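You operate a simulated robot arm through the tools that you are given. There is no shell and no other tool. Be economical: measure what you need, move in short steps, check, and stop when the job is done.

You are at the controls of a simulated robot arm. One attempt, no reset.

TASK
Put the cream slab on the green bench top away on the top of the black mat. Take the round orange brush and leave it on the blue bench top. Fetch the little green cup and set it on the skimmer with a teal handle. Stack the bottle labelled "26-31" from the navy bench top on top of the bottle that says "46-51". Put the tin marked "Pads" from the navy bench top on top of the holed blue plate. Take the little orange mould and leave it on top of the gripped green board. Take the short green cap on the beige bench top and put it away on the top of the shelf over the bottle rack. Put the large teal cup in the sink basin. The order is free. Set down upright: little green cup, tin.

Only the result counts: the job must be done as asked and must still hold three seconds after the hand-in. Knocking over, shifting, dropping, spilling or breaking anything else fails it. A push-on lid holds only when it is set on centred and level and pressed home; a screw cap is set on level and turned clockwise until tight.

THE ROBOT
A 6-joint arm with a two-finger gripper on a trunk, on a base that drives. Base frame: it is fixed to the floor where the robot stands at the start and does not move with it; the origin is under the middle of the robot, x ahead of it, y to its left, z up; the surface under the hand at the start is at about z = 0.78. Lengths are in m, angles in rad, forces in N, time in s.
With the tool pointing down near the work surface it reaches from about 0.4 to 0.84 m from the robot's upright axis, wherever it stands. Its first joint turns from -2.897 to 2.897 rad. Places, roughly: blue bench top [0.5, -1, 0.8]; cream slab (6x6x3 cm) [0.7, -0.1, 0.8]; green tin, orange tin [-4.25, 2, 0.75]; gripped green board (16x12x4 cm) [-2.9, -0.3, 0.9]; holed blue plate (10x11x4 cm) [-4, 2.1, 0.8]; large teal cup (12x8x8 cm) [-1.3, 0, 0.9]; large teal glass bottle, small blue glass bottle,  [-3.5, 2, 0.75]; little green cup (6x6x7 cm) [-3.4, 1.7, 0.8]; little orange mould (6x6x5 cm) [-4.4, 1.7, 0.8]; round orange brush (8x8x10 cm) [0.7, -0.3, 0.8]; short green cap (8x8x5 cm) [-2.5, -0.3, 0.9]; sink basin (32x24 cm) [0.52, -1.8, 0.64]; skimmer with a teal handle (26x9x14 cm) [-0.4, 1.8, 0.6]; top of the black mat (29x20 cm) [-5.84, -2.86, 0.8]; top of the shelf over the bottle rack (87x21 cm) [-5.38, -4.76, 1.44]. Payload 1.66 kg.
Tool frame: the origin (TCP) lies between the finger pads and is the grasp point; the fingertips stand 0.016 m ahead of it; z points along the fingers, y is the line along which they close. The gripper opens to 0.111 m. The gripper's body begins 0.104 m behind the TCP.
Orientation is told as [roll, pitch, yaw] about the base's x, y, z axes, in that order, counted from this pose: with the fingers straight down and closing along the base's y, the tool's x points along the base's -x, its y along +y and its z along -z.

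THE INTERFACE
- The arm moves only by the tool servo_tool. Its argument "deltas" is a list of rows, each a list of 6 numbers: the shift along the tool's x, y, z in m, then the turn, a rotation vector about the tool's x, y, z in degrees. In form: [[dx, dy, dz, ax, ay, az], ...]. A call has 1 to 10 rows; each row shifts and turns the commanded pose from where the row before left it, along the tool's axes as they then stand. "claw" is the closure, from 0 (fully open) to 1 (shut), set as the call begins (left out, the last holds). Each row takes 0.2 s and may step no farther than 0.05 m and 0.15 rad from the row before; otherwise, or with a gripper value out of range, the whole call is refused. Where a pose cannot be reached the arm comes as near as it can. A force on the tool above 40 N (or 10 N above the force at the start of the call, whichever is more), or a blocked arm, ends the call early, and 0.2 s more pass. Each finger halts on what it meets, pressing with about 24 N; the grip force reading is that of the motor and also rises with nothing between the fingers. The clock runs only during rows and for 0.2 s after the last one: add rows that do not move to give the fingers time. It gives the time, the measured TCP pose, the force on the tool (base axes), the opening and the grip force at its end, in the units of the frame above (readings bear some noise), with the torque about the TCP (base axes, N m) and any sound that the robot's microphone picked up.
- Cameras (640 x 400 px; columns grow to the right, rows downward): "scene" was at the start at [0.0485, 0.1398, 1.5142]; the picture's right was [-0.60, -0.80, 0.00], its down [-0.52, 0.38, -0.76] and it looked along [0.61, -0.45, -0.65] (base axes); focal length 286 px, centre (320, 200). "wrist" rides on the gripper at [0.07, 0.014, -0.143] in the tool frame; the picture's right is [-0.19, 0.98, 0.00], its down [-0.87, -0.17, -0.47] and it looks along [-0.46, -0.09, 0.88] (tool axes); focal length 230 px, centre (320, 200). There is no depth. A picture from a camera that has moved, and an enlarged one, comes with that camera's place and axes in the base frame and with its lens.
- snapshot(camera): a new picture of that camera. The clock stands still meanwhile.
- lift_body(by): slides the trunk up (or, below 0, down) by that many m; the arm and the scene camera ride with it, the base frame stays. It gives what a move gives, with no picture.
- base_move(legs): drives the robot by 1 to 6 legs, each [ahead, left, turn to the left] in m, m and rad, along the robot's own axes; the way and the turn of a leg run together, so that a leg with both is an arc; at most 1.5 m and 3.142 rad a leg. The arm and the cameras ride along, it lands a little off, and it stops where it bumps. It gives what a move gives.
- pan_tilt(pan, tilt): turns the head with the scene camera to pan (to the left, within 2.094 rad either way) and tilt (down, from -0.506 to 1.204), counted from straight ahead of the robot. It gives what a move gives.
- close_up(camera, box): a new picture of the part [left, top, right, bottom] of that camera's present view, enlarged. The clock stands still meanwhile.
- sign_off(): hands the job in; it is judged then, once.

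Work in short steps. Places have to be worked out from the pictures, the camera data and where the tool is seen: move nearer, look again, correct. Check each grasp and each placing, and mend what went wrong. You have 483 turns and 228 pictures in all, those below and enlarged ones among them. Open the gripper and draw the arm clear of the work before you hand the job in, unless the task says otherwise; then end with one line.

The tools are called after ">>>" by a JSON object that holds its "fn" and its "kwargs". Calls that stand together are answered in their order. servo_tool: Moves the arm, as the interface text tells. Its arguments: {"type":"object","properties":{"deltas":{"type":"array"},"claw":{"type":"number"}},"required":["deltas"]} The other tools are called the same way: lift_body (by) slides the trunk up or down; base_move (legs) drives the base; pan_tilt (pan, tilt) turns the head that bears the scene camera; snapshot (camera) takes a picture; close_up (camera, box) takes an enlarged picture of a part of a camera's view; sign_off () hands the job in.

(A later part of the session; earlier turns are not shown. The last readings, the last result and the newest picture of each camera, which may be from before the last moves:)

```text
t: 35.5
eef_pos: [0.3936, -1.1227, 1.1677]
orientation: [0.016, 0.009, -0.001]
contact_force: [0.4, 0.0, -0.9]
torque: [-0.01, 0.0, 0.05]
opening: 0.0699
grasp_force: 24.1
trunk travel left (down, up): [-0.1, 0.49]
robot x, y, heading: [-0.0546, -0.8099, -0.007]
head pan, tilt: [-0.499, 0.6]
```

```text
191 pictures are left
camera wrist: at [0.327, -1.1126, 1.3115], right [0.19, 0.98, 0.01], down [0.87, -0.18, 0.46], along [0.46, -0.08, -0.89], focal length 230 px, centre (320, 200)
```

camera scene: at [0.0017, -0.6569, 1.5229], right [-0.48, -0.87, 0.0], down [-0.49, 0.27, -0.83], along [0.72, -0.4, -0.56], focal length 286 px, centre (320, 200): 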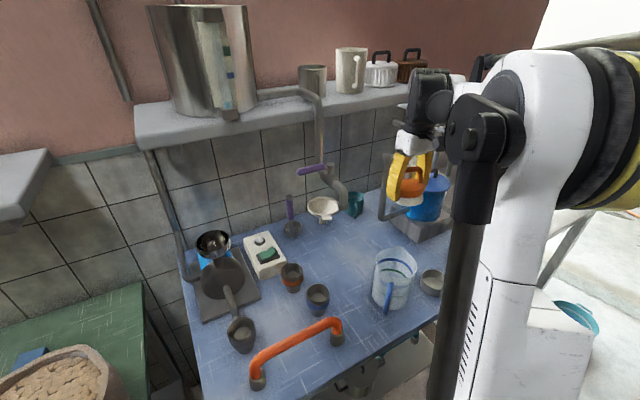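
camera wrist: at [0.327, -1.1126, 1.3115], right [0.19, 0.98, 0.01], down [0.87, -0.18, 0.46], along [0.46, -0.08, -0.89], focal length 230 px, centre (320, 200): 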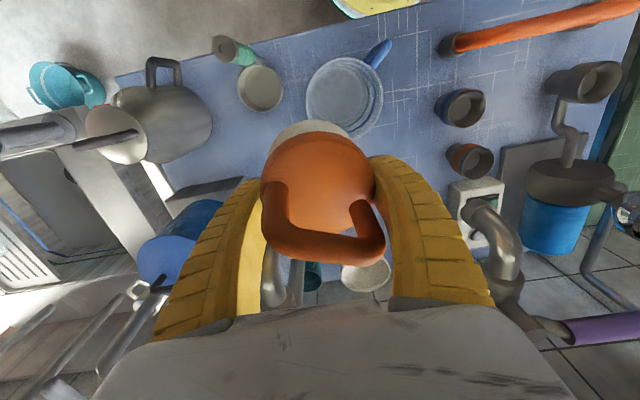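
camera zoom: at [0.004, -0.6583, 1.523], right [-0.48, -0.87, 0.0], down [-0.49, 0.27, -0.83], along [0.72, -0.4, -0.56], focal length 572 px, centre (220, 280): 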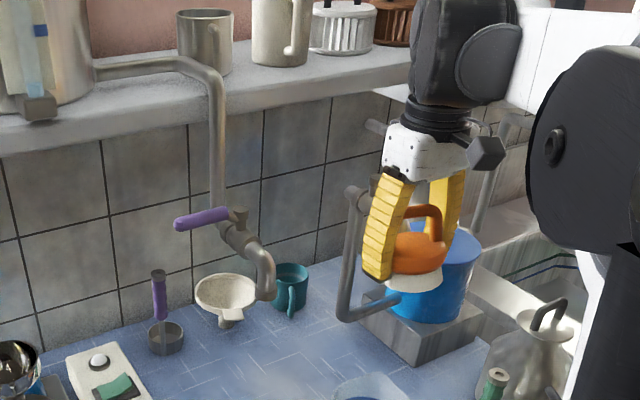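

A pipe stands at about (0.615,-1.247) on the right and a spout at (0.48,-0.985) on the left; the corridor at y≈-1.11 is free. I move in along it.

>>> {"fn": "servo_tool", "kwargs": {"deltas": [[-0.03, 0.008, 0.01, 0, 0, 0], [-0.03, 0, 0.02, 0, 0, 0], [-0.03, 0, 0.02, 0, 0, 0], [0, 0, 0, 0, 0, 0]]}}

>>> {"fn": "close_up", "kwargs": {"camera": "scene", "box": [260, 60, 480, 260]}}

>>> {"fn": "snapshot", "kwargs": {"camera": "wrist"}}

```text
t: 36.5
eef_pos: [0.4813, -1.117, 1.1171]
orientation: [0.015, 0.009, -0.003]
contact_force: [-8.3, 0.8, 3.7]
torque: [-0.23, -0.43, -0.4]
opening: 0.0699
grasp_force: 24.0
trunk travel left (down, up): [-0.1, 0.49]
robot x, y, heading: [-0.0547, -0.8088, -0.005]
head pan, tilt: [-0.499, 0.6]
```

```text
2.00 times, centred on (370, 160) of scene
camera zoom: at [0.0028, -0.6581, 1.5231], right [-0.48, -0.87, 0.0], down [-0.49, 0.27, -0.83], along [0.72, -0.4, -0.56], focal length 572 px, centre (220, 280)
```

zoom: 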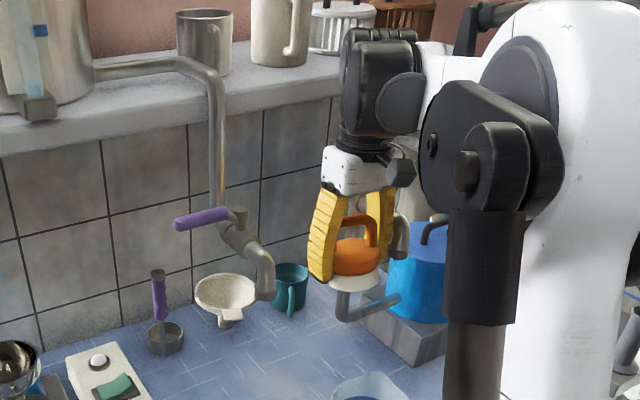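

```text
189 pictures are left
camera wrist: at [0.4139, -1.106, 1.2602], right [0.19, 0.98, 0.01], down [0.87, -0.18, 0.46], along [0.45, -0.08, -0.89], focal length 230 px, centre (320, 200)
```

wrist: 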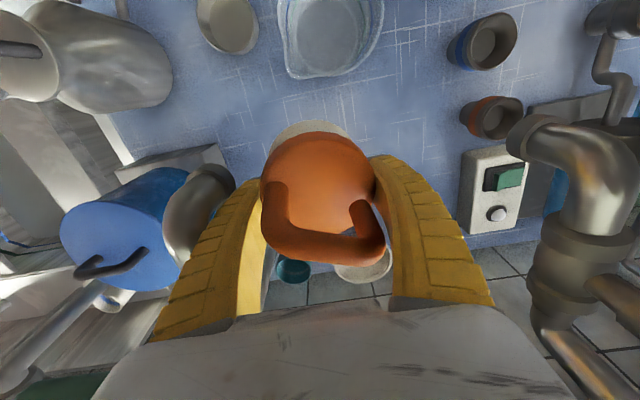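

The right finger touches the second tap's spout. I back off, shift 3.5 cm left, then go on.

>>> {"fn": "servo_tool", "kwargs": {"deltas": [[0.025, 0.01, 0, 0, 0, 0], [0, 0.025, 0, 0, 0, 0], [-0.025, 0.003, 0.02, 0, 0, 0], [-0.03, 0, 0.03, 0, 0, 0], [0, 0, 0, 0, 0, 0]]}}

>>> {"fn": "snapshot", "kwargs": {"camera": "wrist"}}

>>> {"fn": "close_up", "kwargs": {"camera": "scene", "box": [240, 60, 460, 260]}}

```text
t: 37.7
eef_pos: [0.5127, -1.0786, 1.0669]
orientation: [0.014, 0.011, -0.003]
contact_force: [-0.2, -0.2, -1.2]
torque: [0.0, 0.02, -0.04]
opening: 0.0696
grasp_force: 24.4
trunk travel left (down, up): [-0.1, 0.49]
robot x, y, heading: [-0.0547, -0.8047, -0.002]
head pan, tilt: [-0.499, 0.6]
```

```text
188 pictures are left
camera wrist: at [0.4454, -1.0678, 1.2112], right [0.19, 0.98, 0.01], down [0.87, -0.18, 0.46], along [0.45, -0.08, -0.89], focal length 230 px, centre (320, 200)
```

wrist: 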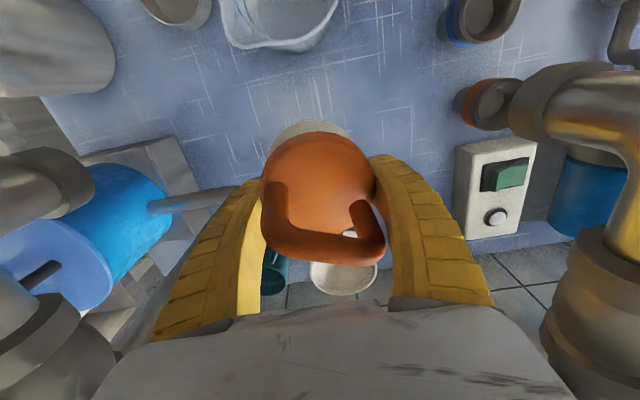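

```text
2.00 times, centred on (350, 160) of scene
camera zoom: at [0.0044, -0.6584, 1.523], right [-0.48, -0.87, 0.0], down [-0.49, 0.27, -0.83], along [0.72, -0.4, -0.56], focal length 572 px, centre (260, 280)
```

zoom: 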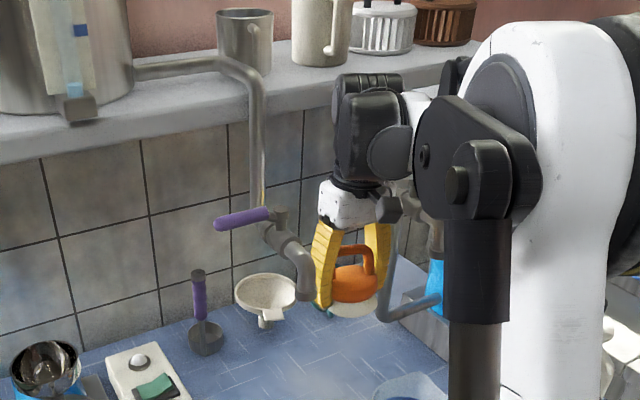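

Clear now. Descend.

>>> {"fn": "servo_tool", "kwargs": {"deltas": [[0, 0, 0.04, 0, 0, 0], [0, 0, 0.04, 0, 0, 0], [0, 0, 0.04, 0, 0, 0], [0, 0, 0.04, 0, 0, 0], [0, 0, 0.025, 0, 0, 0], [0, 0, 0, 0, 0, 0]]}}

>>> {"fn": "snapshot", "kwargs": {"camera": "wrist"}}

>>> {"fn": "close_up", "kwargs": {"camera": "scene", "box": [300, 140, 460, 260]}}

```text
t: 39.1
eef_pos: [0.5117, -1.0759, 0.88]
orientation: [0.014, 0.01, -0.004]
contact_force: [-0.1, 0.1, -0.9]
torque: [0.01, 0.0, -0.02]
opening: 0.0699
grasp_force: 24.1
trunk travel left (down, up): [-0.1, 0.49]
robot x, y, heading: [-0.053, -0.8064, -0.008]
head pan, tilt: [-0.499, 0.6]
```

```text
186 pictures are left
camera wrist: at [0.4438, -1.0638, 1.024], right [0.19, 0.98, 0.01], down [0.87, -0.18, 0.46], along [0.45, -0.08, -0.89], focal length 230 px, centre (320, 200)
```

wrist: 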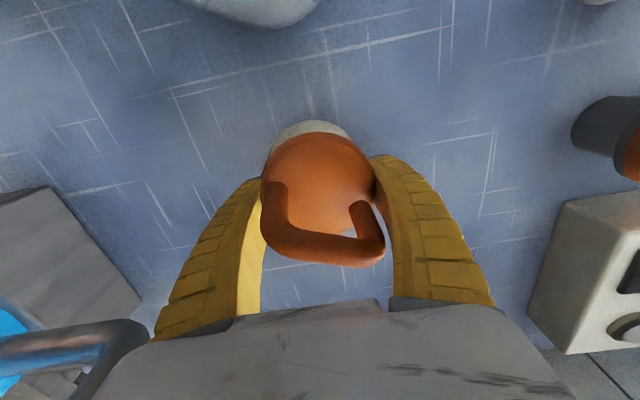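

```text
3.33 times, centred on (380, 200) of scene
camera zoom: at [0.0044, -0.6584, 1.523], right [-0.48, -0.87, 0.0], down [-0.49, 0.27, -0.83], along [0.72, -0.4, -0.56], focal length 954 px, centre (120, 200)
```

zoom: 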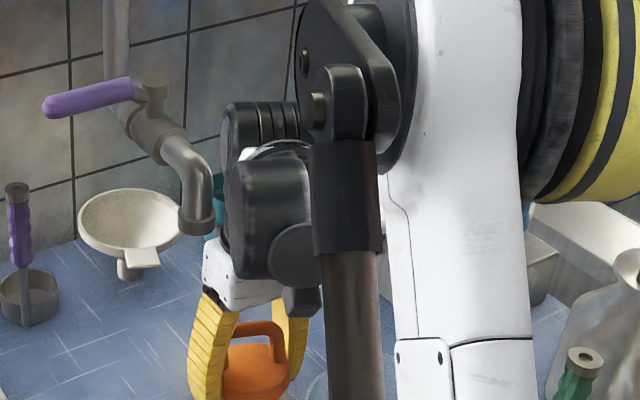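

I restore the grasp tilt (11.4°) so the brush sits flat, then lower gently until contact.

>>> {"fn": "servo_tool", "kwargs": {"deltas": [[0, 0, 0, 0, -5.7, 0], [0, 0, 0, 0, -5.7, 0], [0.004, 0, 0.02, 0, 0, 0], [0.002, 0, 0.01, 0, 0, 0], [0.001, 0, 0.005, 0, 0, 0], [0, 0, 0, 0, 0, 0]]}}

```text
t: 40.1
eef_pos: [0.511, -1.0749, 0.8549]
orientation: [0.01, -0.197, -0.005]
contact_force: [-3.6, 0.9, 31.9]
torque: [-0.63, 0.45, -0.13]
opening: 0.0675
grasp_force: 23.8
trunk travel left (down, up): [-0.1, 0.49]
robot x, y, heading: [-0.0543, -0.8064, -0.004]
head pan, tilt: [-0.499, 0.6]
stopped in row 5: the force on the tool passed its limit at 56 N (the readings are from after the stop); the commanded pose is now the measured one
```

Contact at 0.855. I ease up 3 mm and open.

>>> {"fn": "servo_tool", "kwargs": {"deltas": [[0, 0, -0.004, 0, 0, 0], [0, 0, 0, 0, 0, 0]]}}

>>> {"fn": "servo_tool", "kwargs": {"deltas": [[0, 0, 0, 0, 0, 0], [0, 0, 0, 0, 0, 0], [0, 0, 0, 0, 0, 0]], "claw": 0.05}}

>>> {"fn": "snapshot", "kwargs": {"camera": "wrist"}}

```text
t: 40.8
eef_pos: [0.5117, -1.0763, 0.8558]
orientation: [0.01, -0.195, -0.004]
contact_force: [-0.5, -0.5, 0.8]
torque: [-0.08, 0.01, -0.02]
opening: 0.067
grasp_force: 23.7
trunk travel left (down, up): [-0.1, 0.49]
robot x, y, heading: [-0.0604, -0.8045, -0.006]
head pan, tilt: [-0.499, 0.6]
```

```text
t: 41.5
eef_pos: [0.5133, -1.0764, 0.8579]
orientation: [0.012, -0.194, -0.004]
contact_force: [0.5, -1.0, -0.7]
torque: [-0.03, 0.0, 0.0]
opening: 0.1058
grasp_force: 0.2
trunk travel left (down, up): [-0.1, 0.49]
robot x, y, heading: [-0.055, -0.8064, -0.006]
head pan, tilt: [-0.499, 0.6]
```

```text
184 pictures are left
camera wrist: at [0.4172, -1.0645, 0.984], right [0.19, 0.98, 0.05], down [0.76, -0.18, 0.63], along [0.62, -0.08, -0.78], focal length 230 px, centre (320, 200)
```

wrist: 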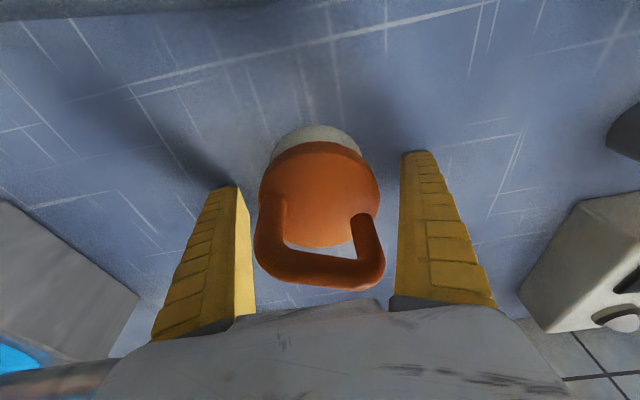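

Released and standing. I rise, then retreat.

>>> {"fn": "servo_tool", "kwargs": {"deltas": [[-0.008, 0, -0.039, 0, 0, 0], [-0.008, 0, -0.039, 0, 0, 0], [-0.008, 0, -0.039, 0, 0, 0], [-0.008, 0, -0.039, 0, 5.7, 0], [0, 0, -0.04, 0, 5.7, 0], [0.04, 0, -0.02, 0, 0, 0], [0.04, 0, -0.02, 0, 0, 0], [0.04, 0, 0, 0, 0, 0]]}}

>>> {"fn": "snapshot", "kwargs": {"camera": "scene"}}

```text
t: 43.4
eef_pos: [0.3861, -1.0795, 1.0994]
orientation: [0.012, 0.005, -0.002]
contact_force: [-0.4, 0.0, -0.1]
torque: [-0.04, 0.0, 0.0]
opening: 0.1059
grasp_force: 0.2
trunk travel left (down, up): [-0.1, 0.49]
robot x, y, heading: [-0.0541, -0.8104, -0.006]
head pan, tilt: [-0.499, 0.6]
```

```text
183 pictures are left
camera scene: at [0.004, -0.6583, 1.523], right [-0.48, -0.87, 0.0], down [-0.49, 0.27, -0.83], along [0.72, -0.4, -0.56], focal length 286 px, centre (320, 200)
```

scene: 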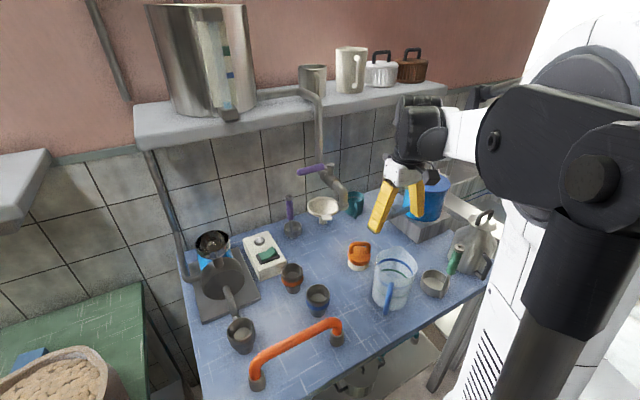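

The brush stands well on the blue bench. I drive back left to the slab (backing off first to stay clear of the taps).

>>> {"fn": "base_move", "kwargs": {"legs": [[-0.12, 0, 0], [0, 0.81, 0], [0.17, 0, 0]]}}

>>> {"fn": "servo_tool", "kwargs": {"deltas": [[0, 0.04, 0, 0, 0, 0], [0, 0.04, 0, 0, 0, 0], [0, 0.04, 0, 0, 0, 0], [0, 0.04, 0, 0, 0, 0], [0, 0.04, 0, 0, 0, 0], [-0.04, 0.01, 0, 0, -5, 0], [-0.04, 0, 0, 0, -5, 0], [-0.03, 0, 0, 0, -5, 0]]}}

>>> {"fn": "snapshot", "kwargs": {"camera": "wrist"}}

```text
t: 49.6
eef_pos: [0.44, -0.2539, 1.0986]
orientation: [0.011, 0.006, 0.001]
contact_force: [0.4, 0.2, 0.0]
torque: [0.0, 0.01, 0.0]
opening: 0.1058
grasp_force: 0.5
trunk travel left (down, up): [-0.1, 0.49]
robot x, y, heading: [-0.0073, 0.0194, 0.001]
head pan, tilt: [-0.499, 0.6]
```

```text
t: 51.5
eef_pos: [0.5478, -0.0446, 1.1094]
orientation: [0.013, -0.257, -0.005]
contact_force: [-0.7, -0.5, -0.7]
torque: [-0.02, -0.01, 0.0]
opening: 0.1061
grasp_force: 0.1
trunk travel left (down, up): [-0.1, 0.49]
robot x, y, heading: [-0.0081, 0.0184, -0.007]
head pan, tilt: [-0.499, 0.6]
```

```text
182 pictures are left
camera wrist: at [0.4449, -0.0331, 1.2309], right [0.18, 0.98, 0.06], down [0.72, -0.18, 0.68], along [0.67, -0.08, -0.74], focal length 230 px, centre (320, 200)
```

wrist: 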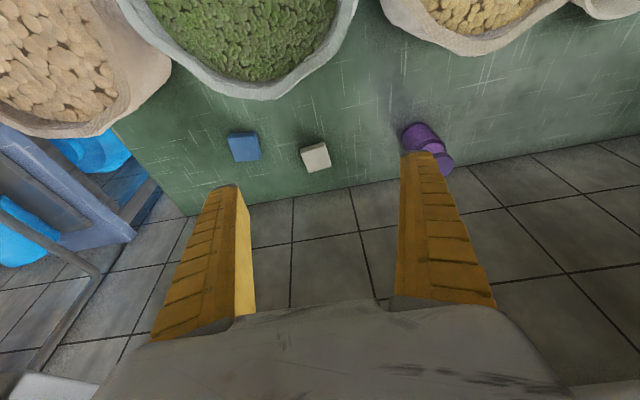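

>>> {"fn": "close_up", "kwargs": {"camera": "wrist", "box": [270, 120, 370, 182]}}

```text
6.40 times, centred on (320, 151) of wrist
camera zoom: at [0.4449, -0.0331, 1.2309], right [0.18, 0.98, 0.06], down [0.72, -0.18, 0.68], along [0.67, -0.08, -0.74], focal length 1472 px, centre (320, 514)
```

zoom: 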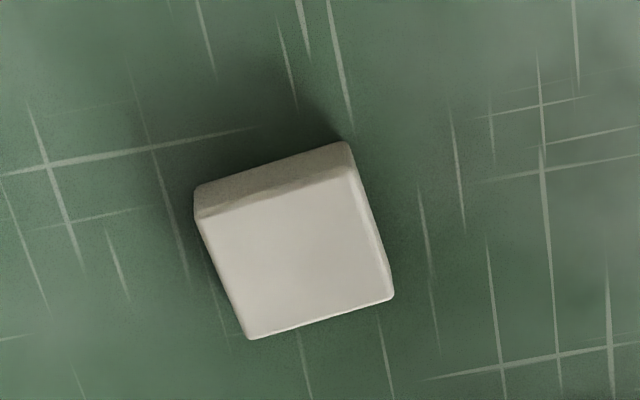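

Slab at about (0.713,-0.064), yaw ≈7°. I align and come in low under the ledge.

>>> {"fn": "servo_tool", "kwargs": {"deltas": [[0, 0, 0, -1.8, 0, -6.76], [0.0068, -0.0055, 0.043, 0, 0, 0], [0.0068, -0.0055, 0.043, 0, 0, 0], [0.0068, -0.0055, 0.043, 0, 0, 0], [-0.0116, -0.0023, 0.034, 0, 0, 0], [-0.0116, -0.0023, 0.034, 0, 0, 0], [-0.0116, -0.0023, 0.034, 0, 0, 0], [-0.0244, -0.0048, 0.0237, 0, 0, 0], [-0.0244, -0.0048, 0.0237, 0, 0, 0], [-0.0244, -0.0048, 0.0237, 0, 0, 0]], "claw": 0}}

>>> {"fn": "snapshot", "kwargs": {"camera": "wrist"}}

```text
t: 53.6
eef_pos: [0.7137, -0.0592, 0.8373]
orientation: [0.012, -0.258, 0.119]
contact_force: [0.2, -0.5, 0.1]
torque: [0.0, -0.02, 0.02]
opening: 0.1108
grasp_force: 0.1
trunk travel left (down, up): [-0.1, 0.49]
robot x, y, heading: [-0.0001, 0.0194, -0.007]
head pan, tilt: [-0.499, 0.6]
```

```text
180 pictures are left
camera wrist: at [0.61, -0.0611, 0.9581], right [0.06, 1.0, 0.06], down [0.73, -0.09, 0.68], along [0.68, 0.0, -0.74], focal length 230 px, centre (320, 200)
```

wrist: 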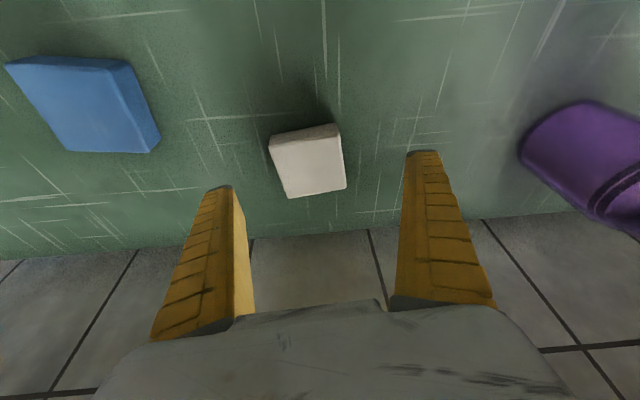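

Nearly centred. Final descent, then close.

>>> {"fn": "servo_tool", "kwargs": {"deltas": [[0.006, -0.0068, 0.017, 0, 0, 0], [0.0056, 0, 0.016, 0, 0, 0], [0, 0, 0, 0, 0, 0]]}}

>>> {"fn": "servo_tool", "kwargs": {"deltas": [[0, 0, 0, 0, 0, 0], [0, 0, 0, 0, 0, 0], [0, 0, 0, 0, 0, 0], [0, 0, 0, 0, 0, 0]], "claw": 1}}

>>> {"fn": "snapshot", "kwargs": {"camera": "wrist"}}

```text
t: 54.5
eef_pos: [0.711, -0.0671, 0.804]
orientation: [0.012, -0.258, 0.12]
contact_force: [0.0, 0.2, 0.2]
torque: [-0.02, 0.02, 0.06]
opening: 0.1107
grasp_force: 0.1
trunk travel left (down, up): [-0.1, 0.49]
robot x, y, heading: [-0.0033, 0.0181, -0.003]
head pan, tilt: [-0.499, 0.6]
```

```text
t: 55.5
eef_pos: [0.7103, -0.066, 0.8039]
orientation: [0.013, -0.257, 0.12]
contact_force: [0.7, -0.5, 6.5]
torque: [-0.02, -0.05, 0.0]
opening: 0.0529
grasp_force: 24.0
trunk travel left (down, up): [-0.1, 0.49]
robot x, y, heading: [-0.0041, 0.0149, -0.001]
head pan, tilt: [-0.499, 0.6]
```

```text
179 pictures are left
camera wrist: at [0.6073, -0.0681, 0.9247], right [0.06, 1.0, 0.06], down [0.73, -0.09, 0.68], along [0.68, 0.0, -0.73], focal length 230 px, centre (320, 200)
```

wrist: 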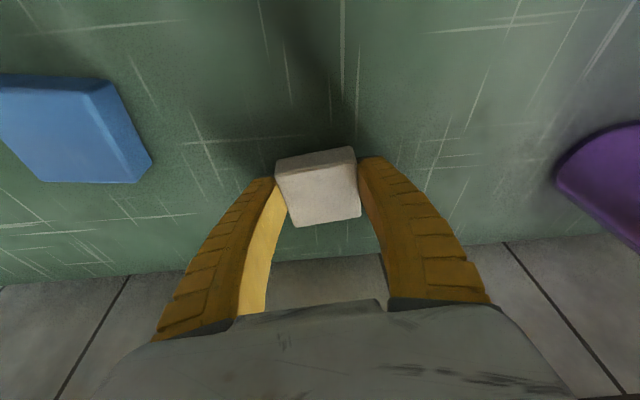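

Slab gripped (5.3 cm). Lift, back out, rise.

>>> {"fn": "servo_tool", "kwargs": {"deltas": [[-0.0051, 0, -0.0193, 0, 0, 0], [0.0432, 0.0052, -0.0113, 0, 0, 0], [0.0432, 0.0052, -0.0113, 0, 0, 0], [0.0432, 0.0052, -0.0113, 0, 0, 0], [-0.0114, 0, -0.0435, 0, 0, 0], [-0.0114, 0, -0.0435, 0, 0, 0], [-0.0114, 0, -0.0435, 0, 0, 0], [0.0116, 0.0023, -0.034, 0, 0, 0], [0.0116, 0.0023, -0.034, 0, 0, 0], [0.0116, 0.0023, -0.034, 0, 0, 0]]}}

>>> {"fn": "snapshot", "kwargs": {"camera": "wrist"}}

```text
t: 57.6
eef_pos: [0.514, -0.0689, 1.0491]
orientation: [0.014, -0.257, 0.119]
contact_force: [0.3, -0.1, -1.0]
torque: [0.0, -0.01, 0.01]
opening: 0.0525
grasp_force: 23.6
trunk travel left (down, up): [-0.1, 0.49]
robot x, y, heading: [-0.0032, 0.0187, -0.005]
head pan, tilt: [-0.499, 0.6]
```

```text
178 pictures are left
camera wrist: at [0.4098, -0.0725, 1.1695], right [0.06, 1.0, 0.06], down [0.73, -0.09, 0.68], along [0.68, 0.0, -0.73], focal length 230 px, centre (320, 200)
```

wrist: 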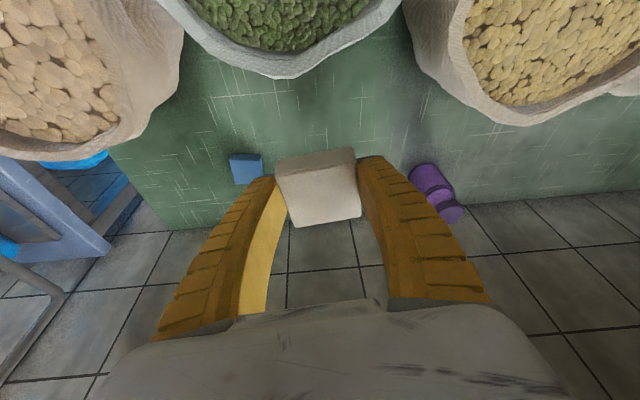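

Slab in hand. Before driving I look around behind with the head.

>>> {"fn": "servo_tool", "kwargs": {"deltas": [[0.04, 0, -0.02, 0, 5, 0], [0.04, 0, -0.02, 0, 5, 0], [0.02, 0, -0.02, 0, 4.8, 0]]}}

>>> {"fn": "pan_tilt", "kwargs": {"pan": 2.09, "tilt": 0.3}}

>>> {"fn": "snapshot", "kwargs": {"camera": "scene"}}

>>> {"fn": "pan_tilt", "kwargs": {"pan": -2.09, "tilt": 0.3}}

>>> {"fn": "snapshot", "kwargs": {"camera": "scene"}}

```text
t: 58.5
eef_pos: [0.4079, -0.0842, 1.0899]
orientation: [0.012, 0.002, 0.122]
contact_force: [0.3, -0.8, -0.8]
torque: [-0.01, -0.01, -0.05]
opening: 0.0523
grasp_force: 24.0
trunk travel left (down, up): [-0.1, 0.49]
robot x, y, heading: [-0.0017, 0.021, -0.001]
head pan, tilt: [-0.499, 0.6]
```

```text
t: 60.8
eef_pos: [0.4081, -0.0845, 1.0897]
orientation: [0.011, 0.001, 0.124]
contact_force: [-0.5, -0.3, -0.2]
torque: [0.01, 0.01, -0.01]
opening: 0.052
grasp_force: 23.6
trunk travel left (down, up): [-0.1, 0.49]
robot x, y, heading: [-0.0012, 0.0194, -0.005]
head pan, tilt: [2.089, 0.3]
```

```text
177 pictures are left
camera scene: at [-0.0684, 0.29, 1.5505], right [0.87, 0.49, 0.0], down [0.15, -0.26, -0.96], along [-0.47, 0.83, -0.3], focal length 286 px, centre (320, 200)
```

scene: 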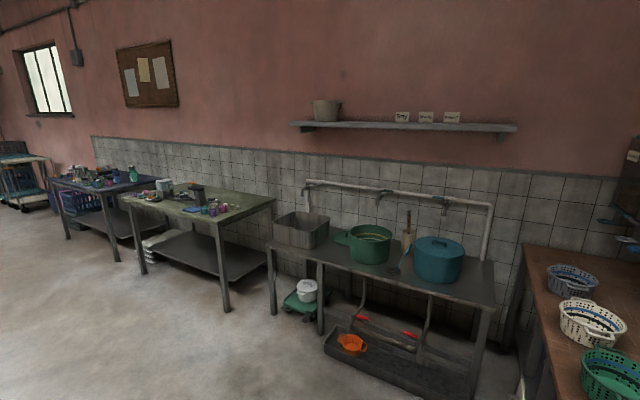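

```text
t: 64.2
eef_pos: [0.4091, -0.0835, 1.0906]
orientation: [0.013, 0.0, 0.123]
contact_force: [-0.3, -0.2, -0.1]
torque: [0.01, 0.01, 0.02]
opening: 0.0522
grasp_force: 24.2
trunk travel left (down, up): [-0.1, 0.49]
robot x, y, heading: [-0.0036, 0.0192, -0.007]
head pan, tilt: [-2.089, 0.3]
```

```text
176 pictures are left
camera scene: at [-0.069, 0.1277, 1.5505], right [-0.87, 0.5, 0.0], down [0.15, 0.26, -0.96], along [-0.48, -0.83, -0.3], focal length 286 px, centre (320, 200)
```

scene: 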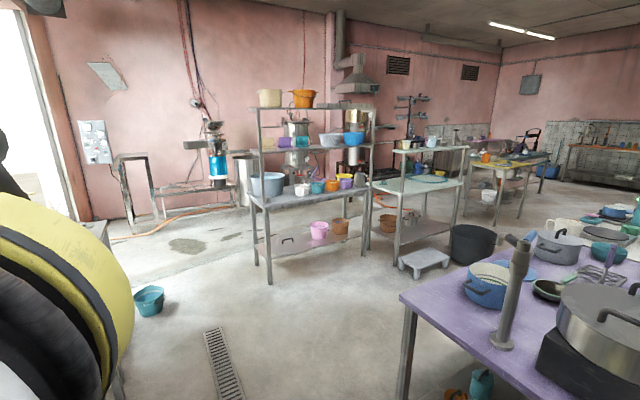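

The room: benches along the left wall (y≈2), an island at y≈-0.5..0.4, racks at y≈-1.7..-2. I take the aisle at y≈-1.1: back off, slide right, turn clockwise to face -x.

>>> {"fn": "base_move", "kwargs": {"legs": [[-0.2, 0, 0], [0, -1.1, 0], [0, 0, -1.57], [0, 0, -1.57]]}}

>>> {"fn": "pan_tilt", "kwargs": {"pan": 0.5, "tilt": 0.35}}

>>> {"fn": "snapshot", "kwargs": {"camera": "scene"}}

>>> {"fn": "pan_tilt", "kwargs": {"pan": -0.6, "tilt": 0.35}}

>>> {"fn": "snapshot", "kwargs": {"camera": "scene"}}

```text
t: 78.7
eef_pos: [-0.613, -0.9776, 1.0905]
orientation: [0.012, -0.002, -3.023]
contact_force: [-0.1, -0.1, -0.3]
torque: [-0.02, 0.0, 0.01]
opening: 0.0524
grasp_force: 23.4
trunk travel left (down, up): [-0.1, 0.49]
robot x, y, heading: [-0.2022, -1.0785, 3.136]
head pan, tilt: [-2.089, 0.3]
```

```text
t: 81.0
eef_pos: [-0.6123, -0.9768, 1.0895]
orientation: [0.012, -0.001, -3.023]
contact_force: [0.1, -1.0, -0.4]
torque: [0.01, 0.0, 0.04]
opening: 0.0521
grasp_force: 24.1
trunk travel left (down, up): [-0.1, 0.49]
robot x, y, heading: [-0.2001, -1.0821, 3.135]
head pan, tilt: [0.499, 0.351]
```

```text
175 pictures are left
camera scene: at [-0.2651, -1.3149, 1.5457], right [-0.47, 0.88, 0.0], down [0.3, 0.16, -0.94], along [-0.83, -0.44, -0.34], focal length 286 px, centre (320, 200)
```

scene: 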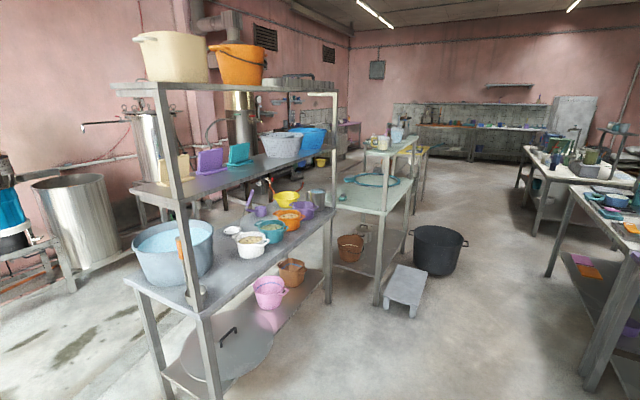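

```text
t: 82.3
eef_pos: [-0.6136, -0.9768, 1.0896]
orientation: [0.014, 0.0, -3.021]
contact_force: [-0.6, -0.4, -0.4]
torque: [0.02, -0.03, -0.02]
opening: 0.0522
grasp_force: 24.1
trunk travel left (down, up): [-0.1, 0.49]
robot x, y, heading: [-0.1981, -1.0812, 3.136]
head pan, tilt: [-0.6, 0.351]
```

```text
174 pictures are left
camera scene: at [-0.2594, -1.2179, 1.5457], right [0.57, 0.82, 0.0], down [0.28, -0.2, -0.94], along [-0.77, 0.54, -0.34], focal length 286 px, centre (320, 200)
```

scene: 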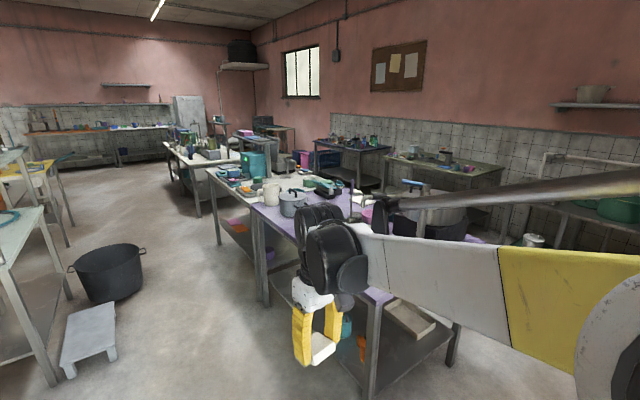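

I drive down the aisle at y≈-0.9 to look at the gap between pot and island.

>>> {"fn": "base_move", "kwargs": {"legs": [[1.5, -0.2, 0]]}}

>>> {"fn": "pan_tilt", "kwargs": {"pan": 0.3, "tilt": 0.5}}

>>> {"fn": "snapshot", "kwargs": {"camera": "scene"}}

```text
refused: leg 1 is longer than a leg can be; nothing moved
```

```text
t: 83.5
eef_pos: [-0.6135, -0.9764, 1.0905]
orientation: [0.012, -0.002, -3.023]
contact_force: [0.6, 0.3, 0.3]
torque: [-0.01, 0.01, 0.01]
opening: 0.0524
grasp_force: 24.3
trunk travel left (down, up): [-0.1, 0.49]
robot x, y, heading: [-0.2014, -1.0795, 3.137]
head pan, tilt: [0.3, 0.499]
```

```text
173 pictures are left
camera scene: at [-0.2701, -1.2972, 1.5321], right [-0.29, 0.96, 0.0], down [0.46, 0.14, -0.88], along [-0.84, -0.25, -0.48], focal length 286 px, centre (320, 200)
```

scene: 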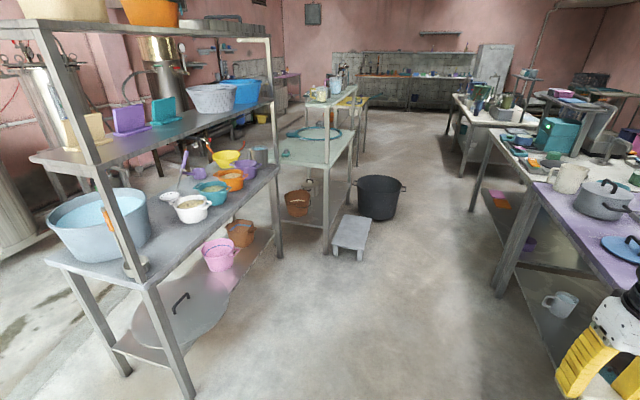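

>>> {"fn": "base_move", "kwargs": {"legs": [[1.3, -0.2, 0]]}}

>>> {"fn": "pan_tilt", "kwargs": {"pan": 0.3, "tilt": 0.6}}

>>> {"fn": "snapshot", "kwargs": {"camera": "scene"}}

```text
t: 90.2
eef_pos: [-1.9184, -0.7677, 1.0895]
orientation: [0.012, 0.001, -3.025]
contact_force: [-0.2, 0.3, -1.1]
torque: [0.01, -0.01, 0.0]
opening: 0.0523
grasp_force: 24.7
trunk travel left (down, up): [-0.1, 0.49]
robot x, y, heading: [-1.5109, -0.875, 3.134]
head pan, tilt: [0.3, 0.499]
```

```text
t: 90.8
eef_pos: [-1.9186, -0.7675, 1.0899]
orientation: [0.012, 0.001, -3.023]
contact_force: [-0.4, 0.4, -0.4]
torque: [0.0, 0.0, 0.04]
opening: 0.0523
grasp_force: 24.2
trunk travel left (down, up): [-0.1, 0.49]
robot x, y, heading: [-1.5066, -0.8709, 3.132]
head pan, tilt: [0.3, 0.6]
```

```text
172 pictures are left
camera scene: at [-1.5734, -1.0874, 1.523], right [-0.29, 0.96, 0.0], down [0.54, 0.16, -0.83], along [-0.79, -0.24, -0.56], focal length 286 px, centre (320, 200)
```

scene: 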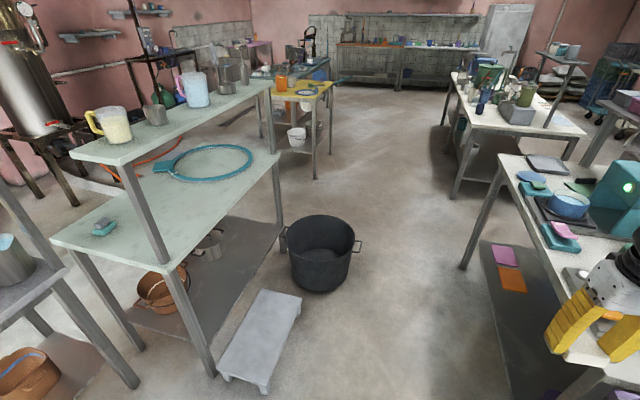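

The gap is centred near y≈-0.87, where I am. Go straight through.

>>> {"fn": "base_move", "kwargs": {"legs": [[1.45, 0, 0.008], [0.5, 0, 0]]}}

>>> {"fn": "pan_tilt", "kwargs": {"pan": 0.6, "tilt": 0.4}}

>>> {"fn": "snapshot", "kwargs": {"camera": "scene"}}

```text
t: 100.5
eef_pos: [-3.8602, -0.7962, 1.0898]
orientation: [0.014, -0.001, -2.997]
contact_force: [0.7, 0.0, -0.3]
torque: [0.0, -0.02, 0.03]
opening: 0.0523
grasp_force: 24.2
trunk travel left (down, up): [-0.1, 0.49]
robot x, y, heading: [-3.4454, -0.8881, -3.126]
head pan, tilt: [0.3, 0.6]
```

```text
t: 101.3
eef_pos: [-3.8598, -0.7949, 1.0896]
orientation: [0.013, 0.001, -2.996]
contact_force: [-0.1, 0.4, -0.2]
torque: [0.03, 0.0, -0.01]
opening: 0.0522
grasp_force: 23.6
trunk travel left (down, up): [-0.1, 0.49]
robot x, y, heading: [-3.4435, -0.8866, -3.118]
head pan, tilt: [0.6, 0.4]
```

```text
171 pictures are left
camera scene: at [-3.4972, -1.1319, 1.5412], right [-0.58, 0.81, 0.0], down [0.32, 0.23, -0.92], along [-0.75, -0.53, -0.39], focal length 286 px, centre (320, 200)
```

scene: 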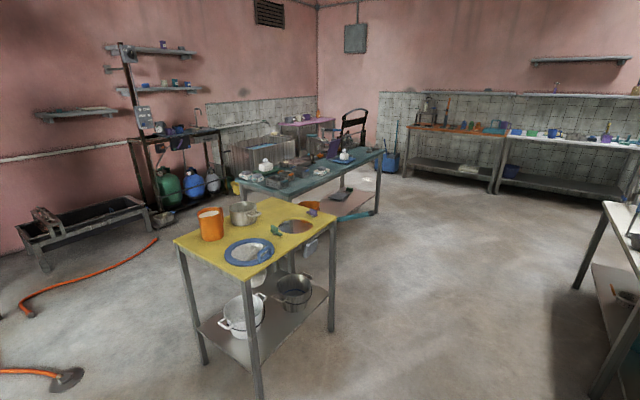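

>>> {"fn": "close_up", "kwargs": {"camera": "scene", "box": [220, 100, 400, 213]}}

>>> {"fn": "close_up", "kwargs": {"camera": "scene", "box": [90, 30, 250, 230]}}

```text
3.54 times, centred on (310, 156) of scene
camera zoom: at [-3.4972, -1.1319, 1.5412], right [-0.58, 0.81, 0.0], down [0.32, 0.23, -0.92], along [-0.75, -0.53, -0.39], focal length 1013 px, centre (355, 354)
```

zoom: 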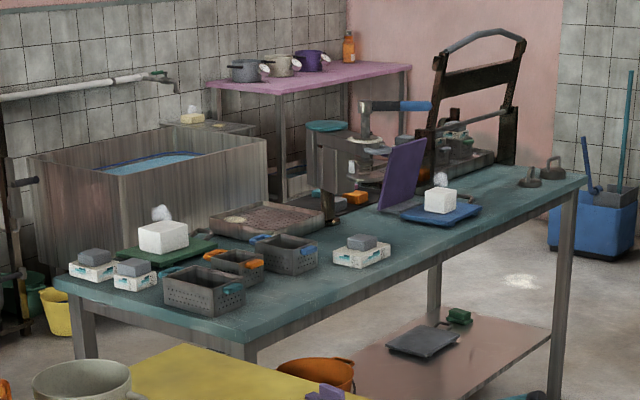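

```text
2.00 times, centred on (170, 130) of scene
camera zoom: at [-3.4972, -1.1319, 1.5412], right [-0.58, 0.81, 0.0], down [0.32, 0.23, -0.92], along [-0.75, -0.53, -0.39], focal length 572 px, centre (620, 340)
```

zoom: 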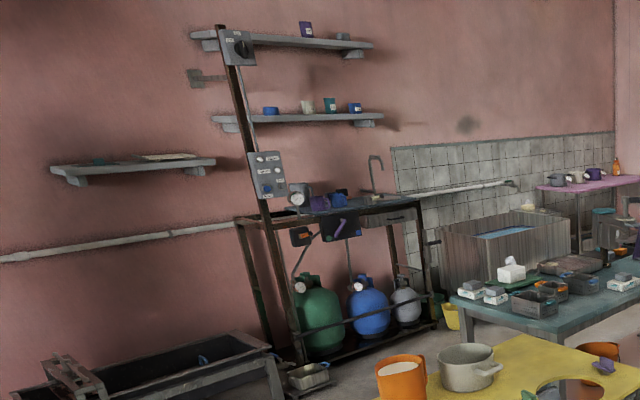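

The mat should be on the teal bench by the press. I drive on and face the bench.

>>> {"fn": "base_move", "kwargs": {"legs": [[1.2, 0.3, 0], [1.2, 0.05, 0], [0, 0, 1.54]]}}

>>> {"fn": "pan_tilt", "kwargs": {"pan": 0, "tilt": 0.45}}

>>> {"fn": "snapshot", "kwargs": {"camera": "scene"}}

```text
t: 117.0
eef_pos: [-5.9707, -1.6593, 1.0908]
orientation: [0.012, 0.0, -1.495]
contact_force: [-0.3, 0.3, 0.7]
torque: [-0.01, 0.03, 0.0]
opening: 0.0521
grasp_force: 23.5
trunk travel left (down, up): [-0.1, 0.49]
robot x, y, heading: [-5.8448, -1.2564, -1.626]
head pan, tilt: [0.6, 0.4]
```

```text
t: 118.0
eef_pos: [-5.9706, -1.6599, 1.091]
orientation: [0.014, 0.0, -1.497]
contact_force: [-0.2, 0.0, -1.0]
torque: [-0.02, -0.02, 0.02]
opening: 0.0526
grasp_force: 24.0
trunk travel left (down, up): [-0.1, 0.49]
robot x, y, heading: [-5.8472, -1.2594, -1.622]
head pan, tilt: [0.0, 0.45]
```

```text
168 pictures are left
camera scene: at [-5.6619, -1.3352, 1.5365], right [-1.0, 0.05, 0.0], down [0.02, 0.43, -0.9], along [-0.05, -0.9, -0.44], focal length 286 px, centre (320, 200)
```

scene: 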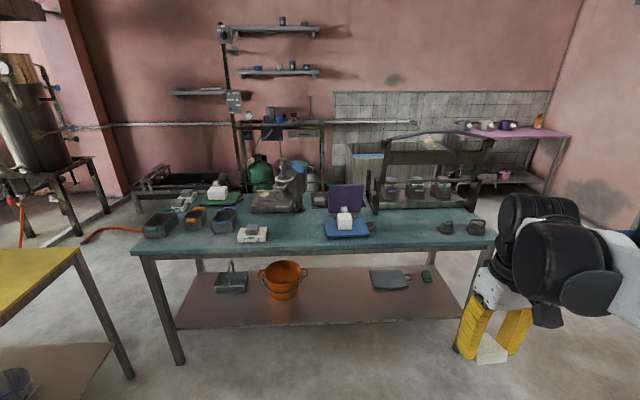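

>>> {"fn": "close_up", "kwargs": {"camera": "scene", "box": [230, 120, 500, 260]}}

```text
2.37 times, centred on (365, 190) of scene
camera zoom: at [-5.6619, -1.3352, 1.5365], right [-1.0, 0.05, 0.0], down [0.02, 0.43, -0.9], along [-0.05, -0.9, -0.44], focal length 678 px, centre (213, 224)
```

zoom: 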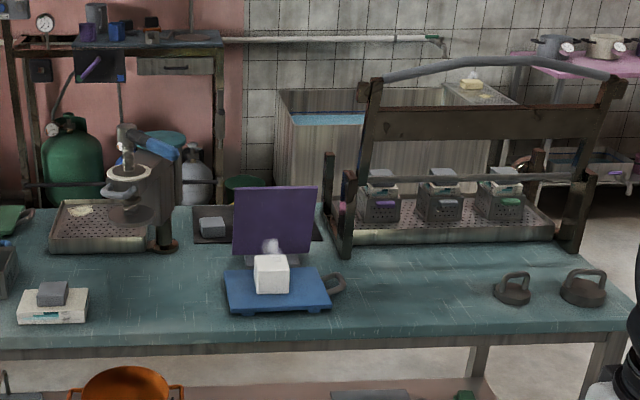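

The black mat lies behind the purple board, with a grey block at its left. Free spot about (-5.88,-2.88). I shift the tool left, square up and come nearer.

>>> {"fn": "servo_tool", "kwargs": {"deltas": [[0, 0.045, 0, 0, 0, 0], [0, 0.045, -0.04, 0, 0, 0], [0, 0, -0.04, 0, 0, 0]]}}

>>> {"fn": "base_move", "kwargs": {"legs": [[0, 0, 0.05], [0.62, 0, 0]]}}

>>> {"fn": "pan_tilt", "kwargs": {"pan": 0, "tilt": 0.6}}

>>> {"fn": "snapshot", "kwargs": {"camera": "scene"}}

>>> {"fn": "snapshot", "kwargs": {"camera": "wrist"}}

```text
refused: row 2 steps farther than a row can; nothing moved
```

```text
t: 121.8
eef_pos: [-5.9457, -2.276, 1.091]
orientation: [0.012, 0.002, -1.44]
contact_force: [0.5, 0.3, 0.0]
torque: [0.03, -0.02, 0.02]
opening: 0.0522
grasp_force: 23.8
trunk travel left (down, up): [-0.1, 0.49]
robot x, y, heading: [-5.8473, -1.8657, -1.566]
head pan, tilt: [0.0, 0.45]
```

```text
t: 122.5
eef_pos: [-5.947, -2.2766, 1.0916]
orientation: [0.011, 0.0, -1.44]
contact_force: [0.2, -0.8, -0.9]
torque: [0.03, 0.0, -0.01]
opening: 0.0522
grasp_force: 24.3
trunk travel left (down, up): [-0.1, 0.49]
robot x, y, heading: [-5.8507, -1.8646, -1.565]
head pan, tilt: [0.0, 0.6]
```

```text
166 pictures are left
camera scene: at [-5.6571, -1.9311, 1.523], right [-1.0, 0.0, 0.0], down [0.0, 0.56, -0.83], along [0.0, -0.83, -0.56], focal length 286 px, centre (320, 200)
```

scene: 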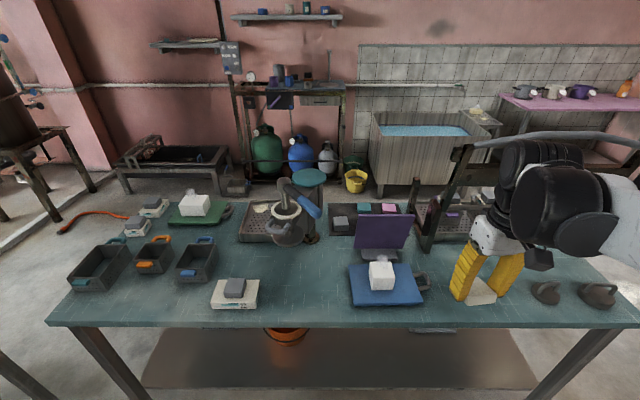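

```text
165 pictures are left
camera wrist: at [-5.9439, -2.2066, 1.2333], right [1.0, -0.06, 0.01], down [-0.06, -0.88, 0.47], along [-0.02, -0.47, -0.88], focal length 230 px, centre (320, 200)
```

wrist: 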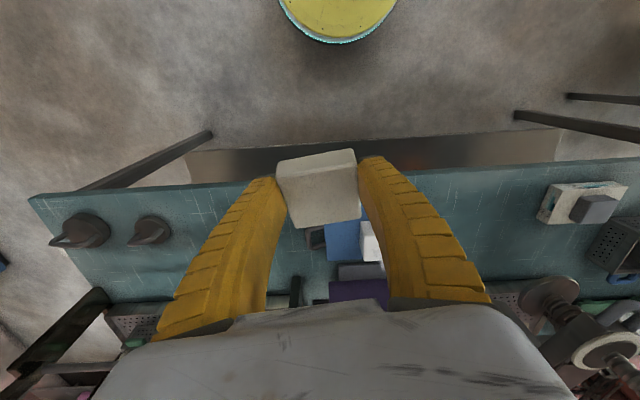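

>>> {"fn": "close_up", "kwargs": {"camera": "scene", "box": [310, 160, 470, 260]}}

```text
4.00 times, centred on (390, 210) of scene
camera zoom: at [-5.6571, -1.9311, 1.523], right [-1.0, 0.0, 0.0], down [0.0, 0.56, -0.83], along [0.0, -0.83, -0.56], focal length 1145 px, centre (40, 160)
```

zoom: 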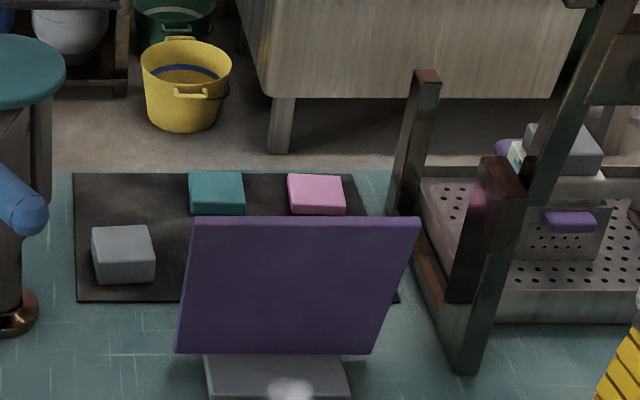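

The mat's free spot is hemmed in by the board from the front; from behind, the bench is open. I drive around the right end of the bench to approach from the back.

>>> {"fn": "base_move", "kwargs": {"legs": [[-0.35, 0, 0], [0, -1.25, 0], [1.35, 0, 0]]}}

>>> {"fn": "snapshot", "kwargs": {"camera": "scene"}}

>>> {"fn": "pan_tilt", "kwargs": {"pan": 1.0, "tilt": 0.6}}

>>> {"fn": "snapshot", "kwargs": {"camera": "scene"}}

```text
t: 137.2
eef_pos: [-7.208, -3.2966, 1.0893]
orientation: [0.012, -0.001, -1.45]
contact_force: [-0.4, -0.3, -1.7]
torque: [-0.01, 0.05, 0.01]
opening: 0.0525
grasp_force: 23.7
trunk travel left (down, up): [-0.1, 0.49]
robot x, y, heading: [-7.1062, -2.8845, -1.576]
head pan, tilt: [0.0, 0.6]
```

```text
163 pictures are left
camera scene: at [-6.9145, -2.9548, 1.523], right [-1.0, 0.01, 0.0], down [0.0, 0.57, -0.82], along [0.0, -0.82, -0.57], focal length 286 px, centre (320, 200)
```

scene: 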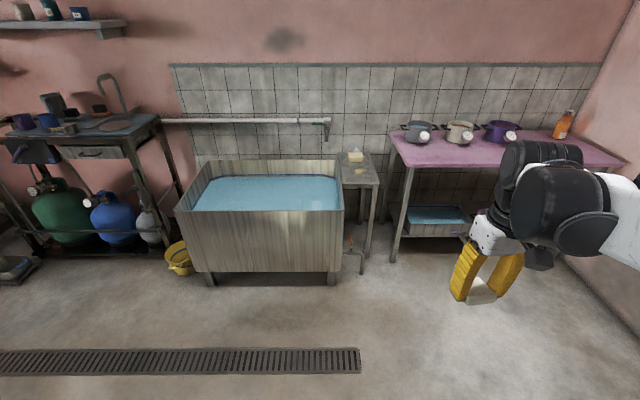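

```text
t: 138.5
eef_pos: [-7.2078, -3.2979, 1.0905]
orientation: [0.013, 0.0, -1.451]
contact_force: [-0.3, -0.4, -1.0]
torque: [0.0, -0.05, -0.03]
opening: 0.0524
grasp_force: 23.7
trunk travel left (down, up): [-0.1, 0.49]
robot x, y, heading: [-7.1035, -2.8873, -1.571]
head pan, tilt: [1.0, 0.6]
```

```text
162 pictures are left
camera scene: at [-6.8399, -2.9146, 1.523], right [-0.55, -0.84, 0.0], down [-0.47, 0.31, -0.83], along [0.69, -0.45, -0.56], focal length 286 px, centre (320, 200)
```

scene: 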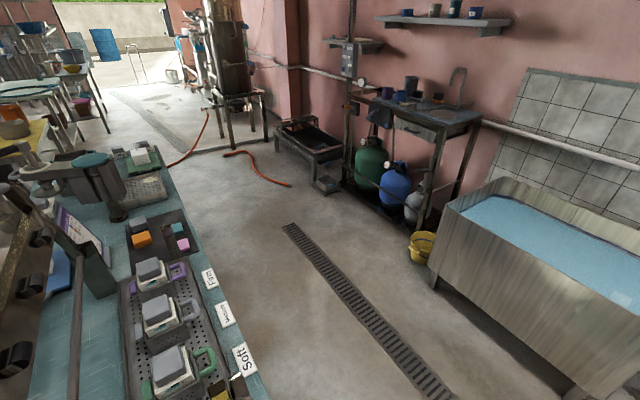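

>>> {"fn": "close_up", "kwargs": {"camera": "scene", "box": [90, 190, 230, 278]}}

```text
4.55 times, centred on (160, 234) of scene
camera zoom: at [-6.8399, -2.9146, 1.523], right [-0.55, -0.84, 0.0], down [-0.47, 0.31, -0.83], along [0.69, -0.45, -0.56], focal length 1301 px, centre (1047, 46)
```

zoom: 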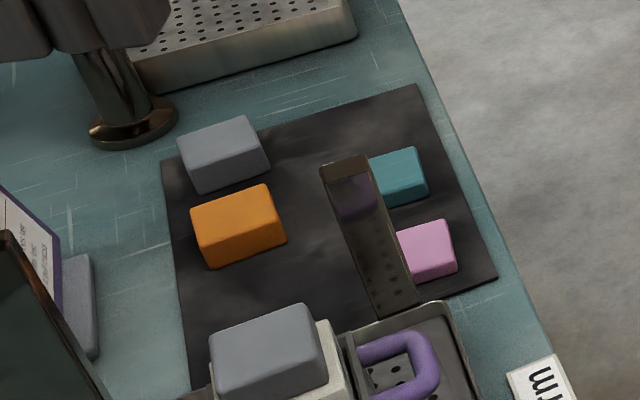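

The mat holds four soaps; a free slot is at its back-left (about (-5.75,-2.905)), easy from behind. I drive behind the bench and face it.

>>> {"fn": "base_move", "kwargs": {"legs": [[0.7, 0, 0], [0, 0, 3.14], [0, -1.3, 0]]}}

>>> {"fn": "pan_tilt", "kwargs": {"pan": 0, "tilt": 0.8}}

>>> {"fn": "snapshot", "kwargs": {"camera": "scene"}}

>>> {"fn": "snapshot", "kwargs": {"camera": "wrist"}}

```text
t: 155.8
eef_pos: [-5.7476, -3.0784, 1.0888]
orientation: [0.012, 0.001, 1.759]
contact_force: [-0.2, 0.1, -1.1]
torque: [-0.01, -0.01, -0.01]
opening: 0.0522
grasp_force: 24.2
trunk travel left (down, up): [-0.1, 0.49]
robot x, y, heading: [-5.824, -3.4988, 1.631]
head pan, tilt: [1.0, 0.6]
```

```text
t: 157.1
eef_pos: [-5.7477, -3.0793, 1.0907]
orientation: [0.012, 0.0, 1.758]
contact_force: [0.1, 0.6, 0.2]
torque: [0.01, -0.03, 0.02]
opening: 0.0525
grasp_force: 23.5
trunk travel left (down, up): [-0.1, 0.49]
robot x, y, heading: [-5.821, -3.4961, 1.631]
head pan, tilt: [0.0, 0.799]
```

```text
160 pictures are left
camera scene: at [-6.0159, -3.447, 1.5061], right [1.0, 0.06, 0.0], down [0.04, -0.72, -0.7], along [-0.04, 0.7, -0.72], focal length 286 px, centre (320, 200)
```

scene: 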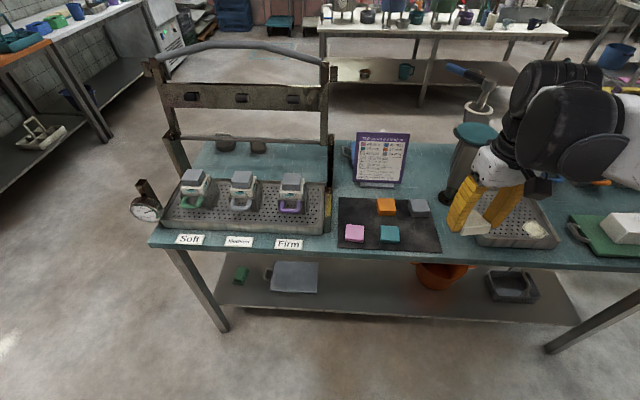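

```text
159 pictures are left
camera wrist: at [-5.7448, -3.1504, 1.2333], right [-1.0, 0.0, 0.01], down [0.01, 0.88, 0.47], along [-0.01, 0.47, -0.88], focal length 230 px, centre (320, 200)
```

wrist: 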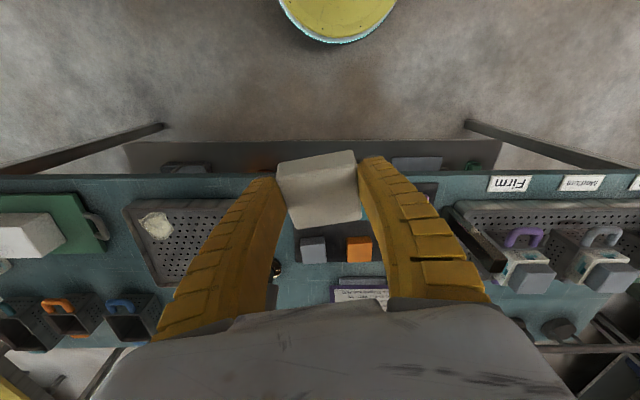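

>>> {"fn": "close_up", "kwargs": {"camera": "scene", "box": [320, 170, 480, 270]}}

```text
4.00 times, centred on (400, 220) of scene
camera zoom: at [-6.0159, -3.447, 1.5061], right [1.0, 0.06, 0.0], down [0.04, -0.72, -0.7], along [-0.04, 0.7, -0.72], focal length 1145 px, centre (0, 120)
```

zoom: 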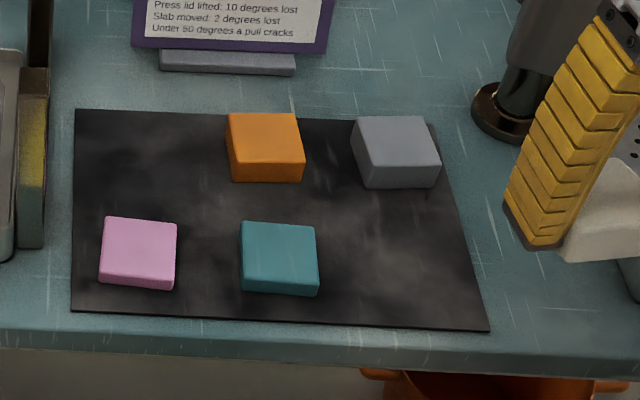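

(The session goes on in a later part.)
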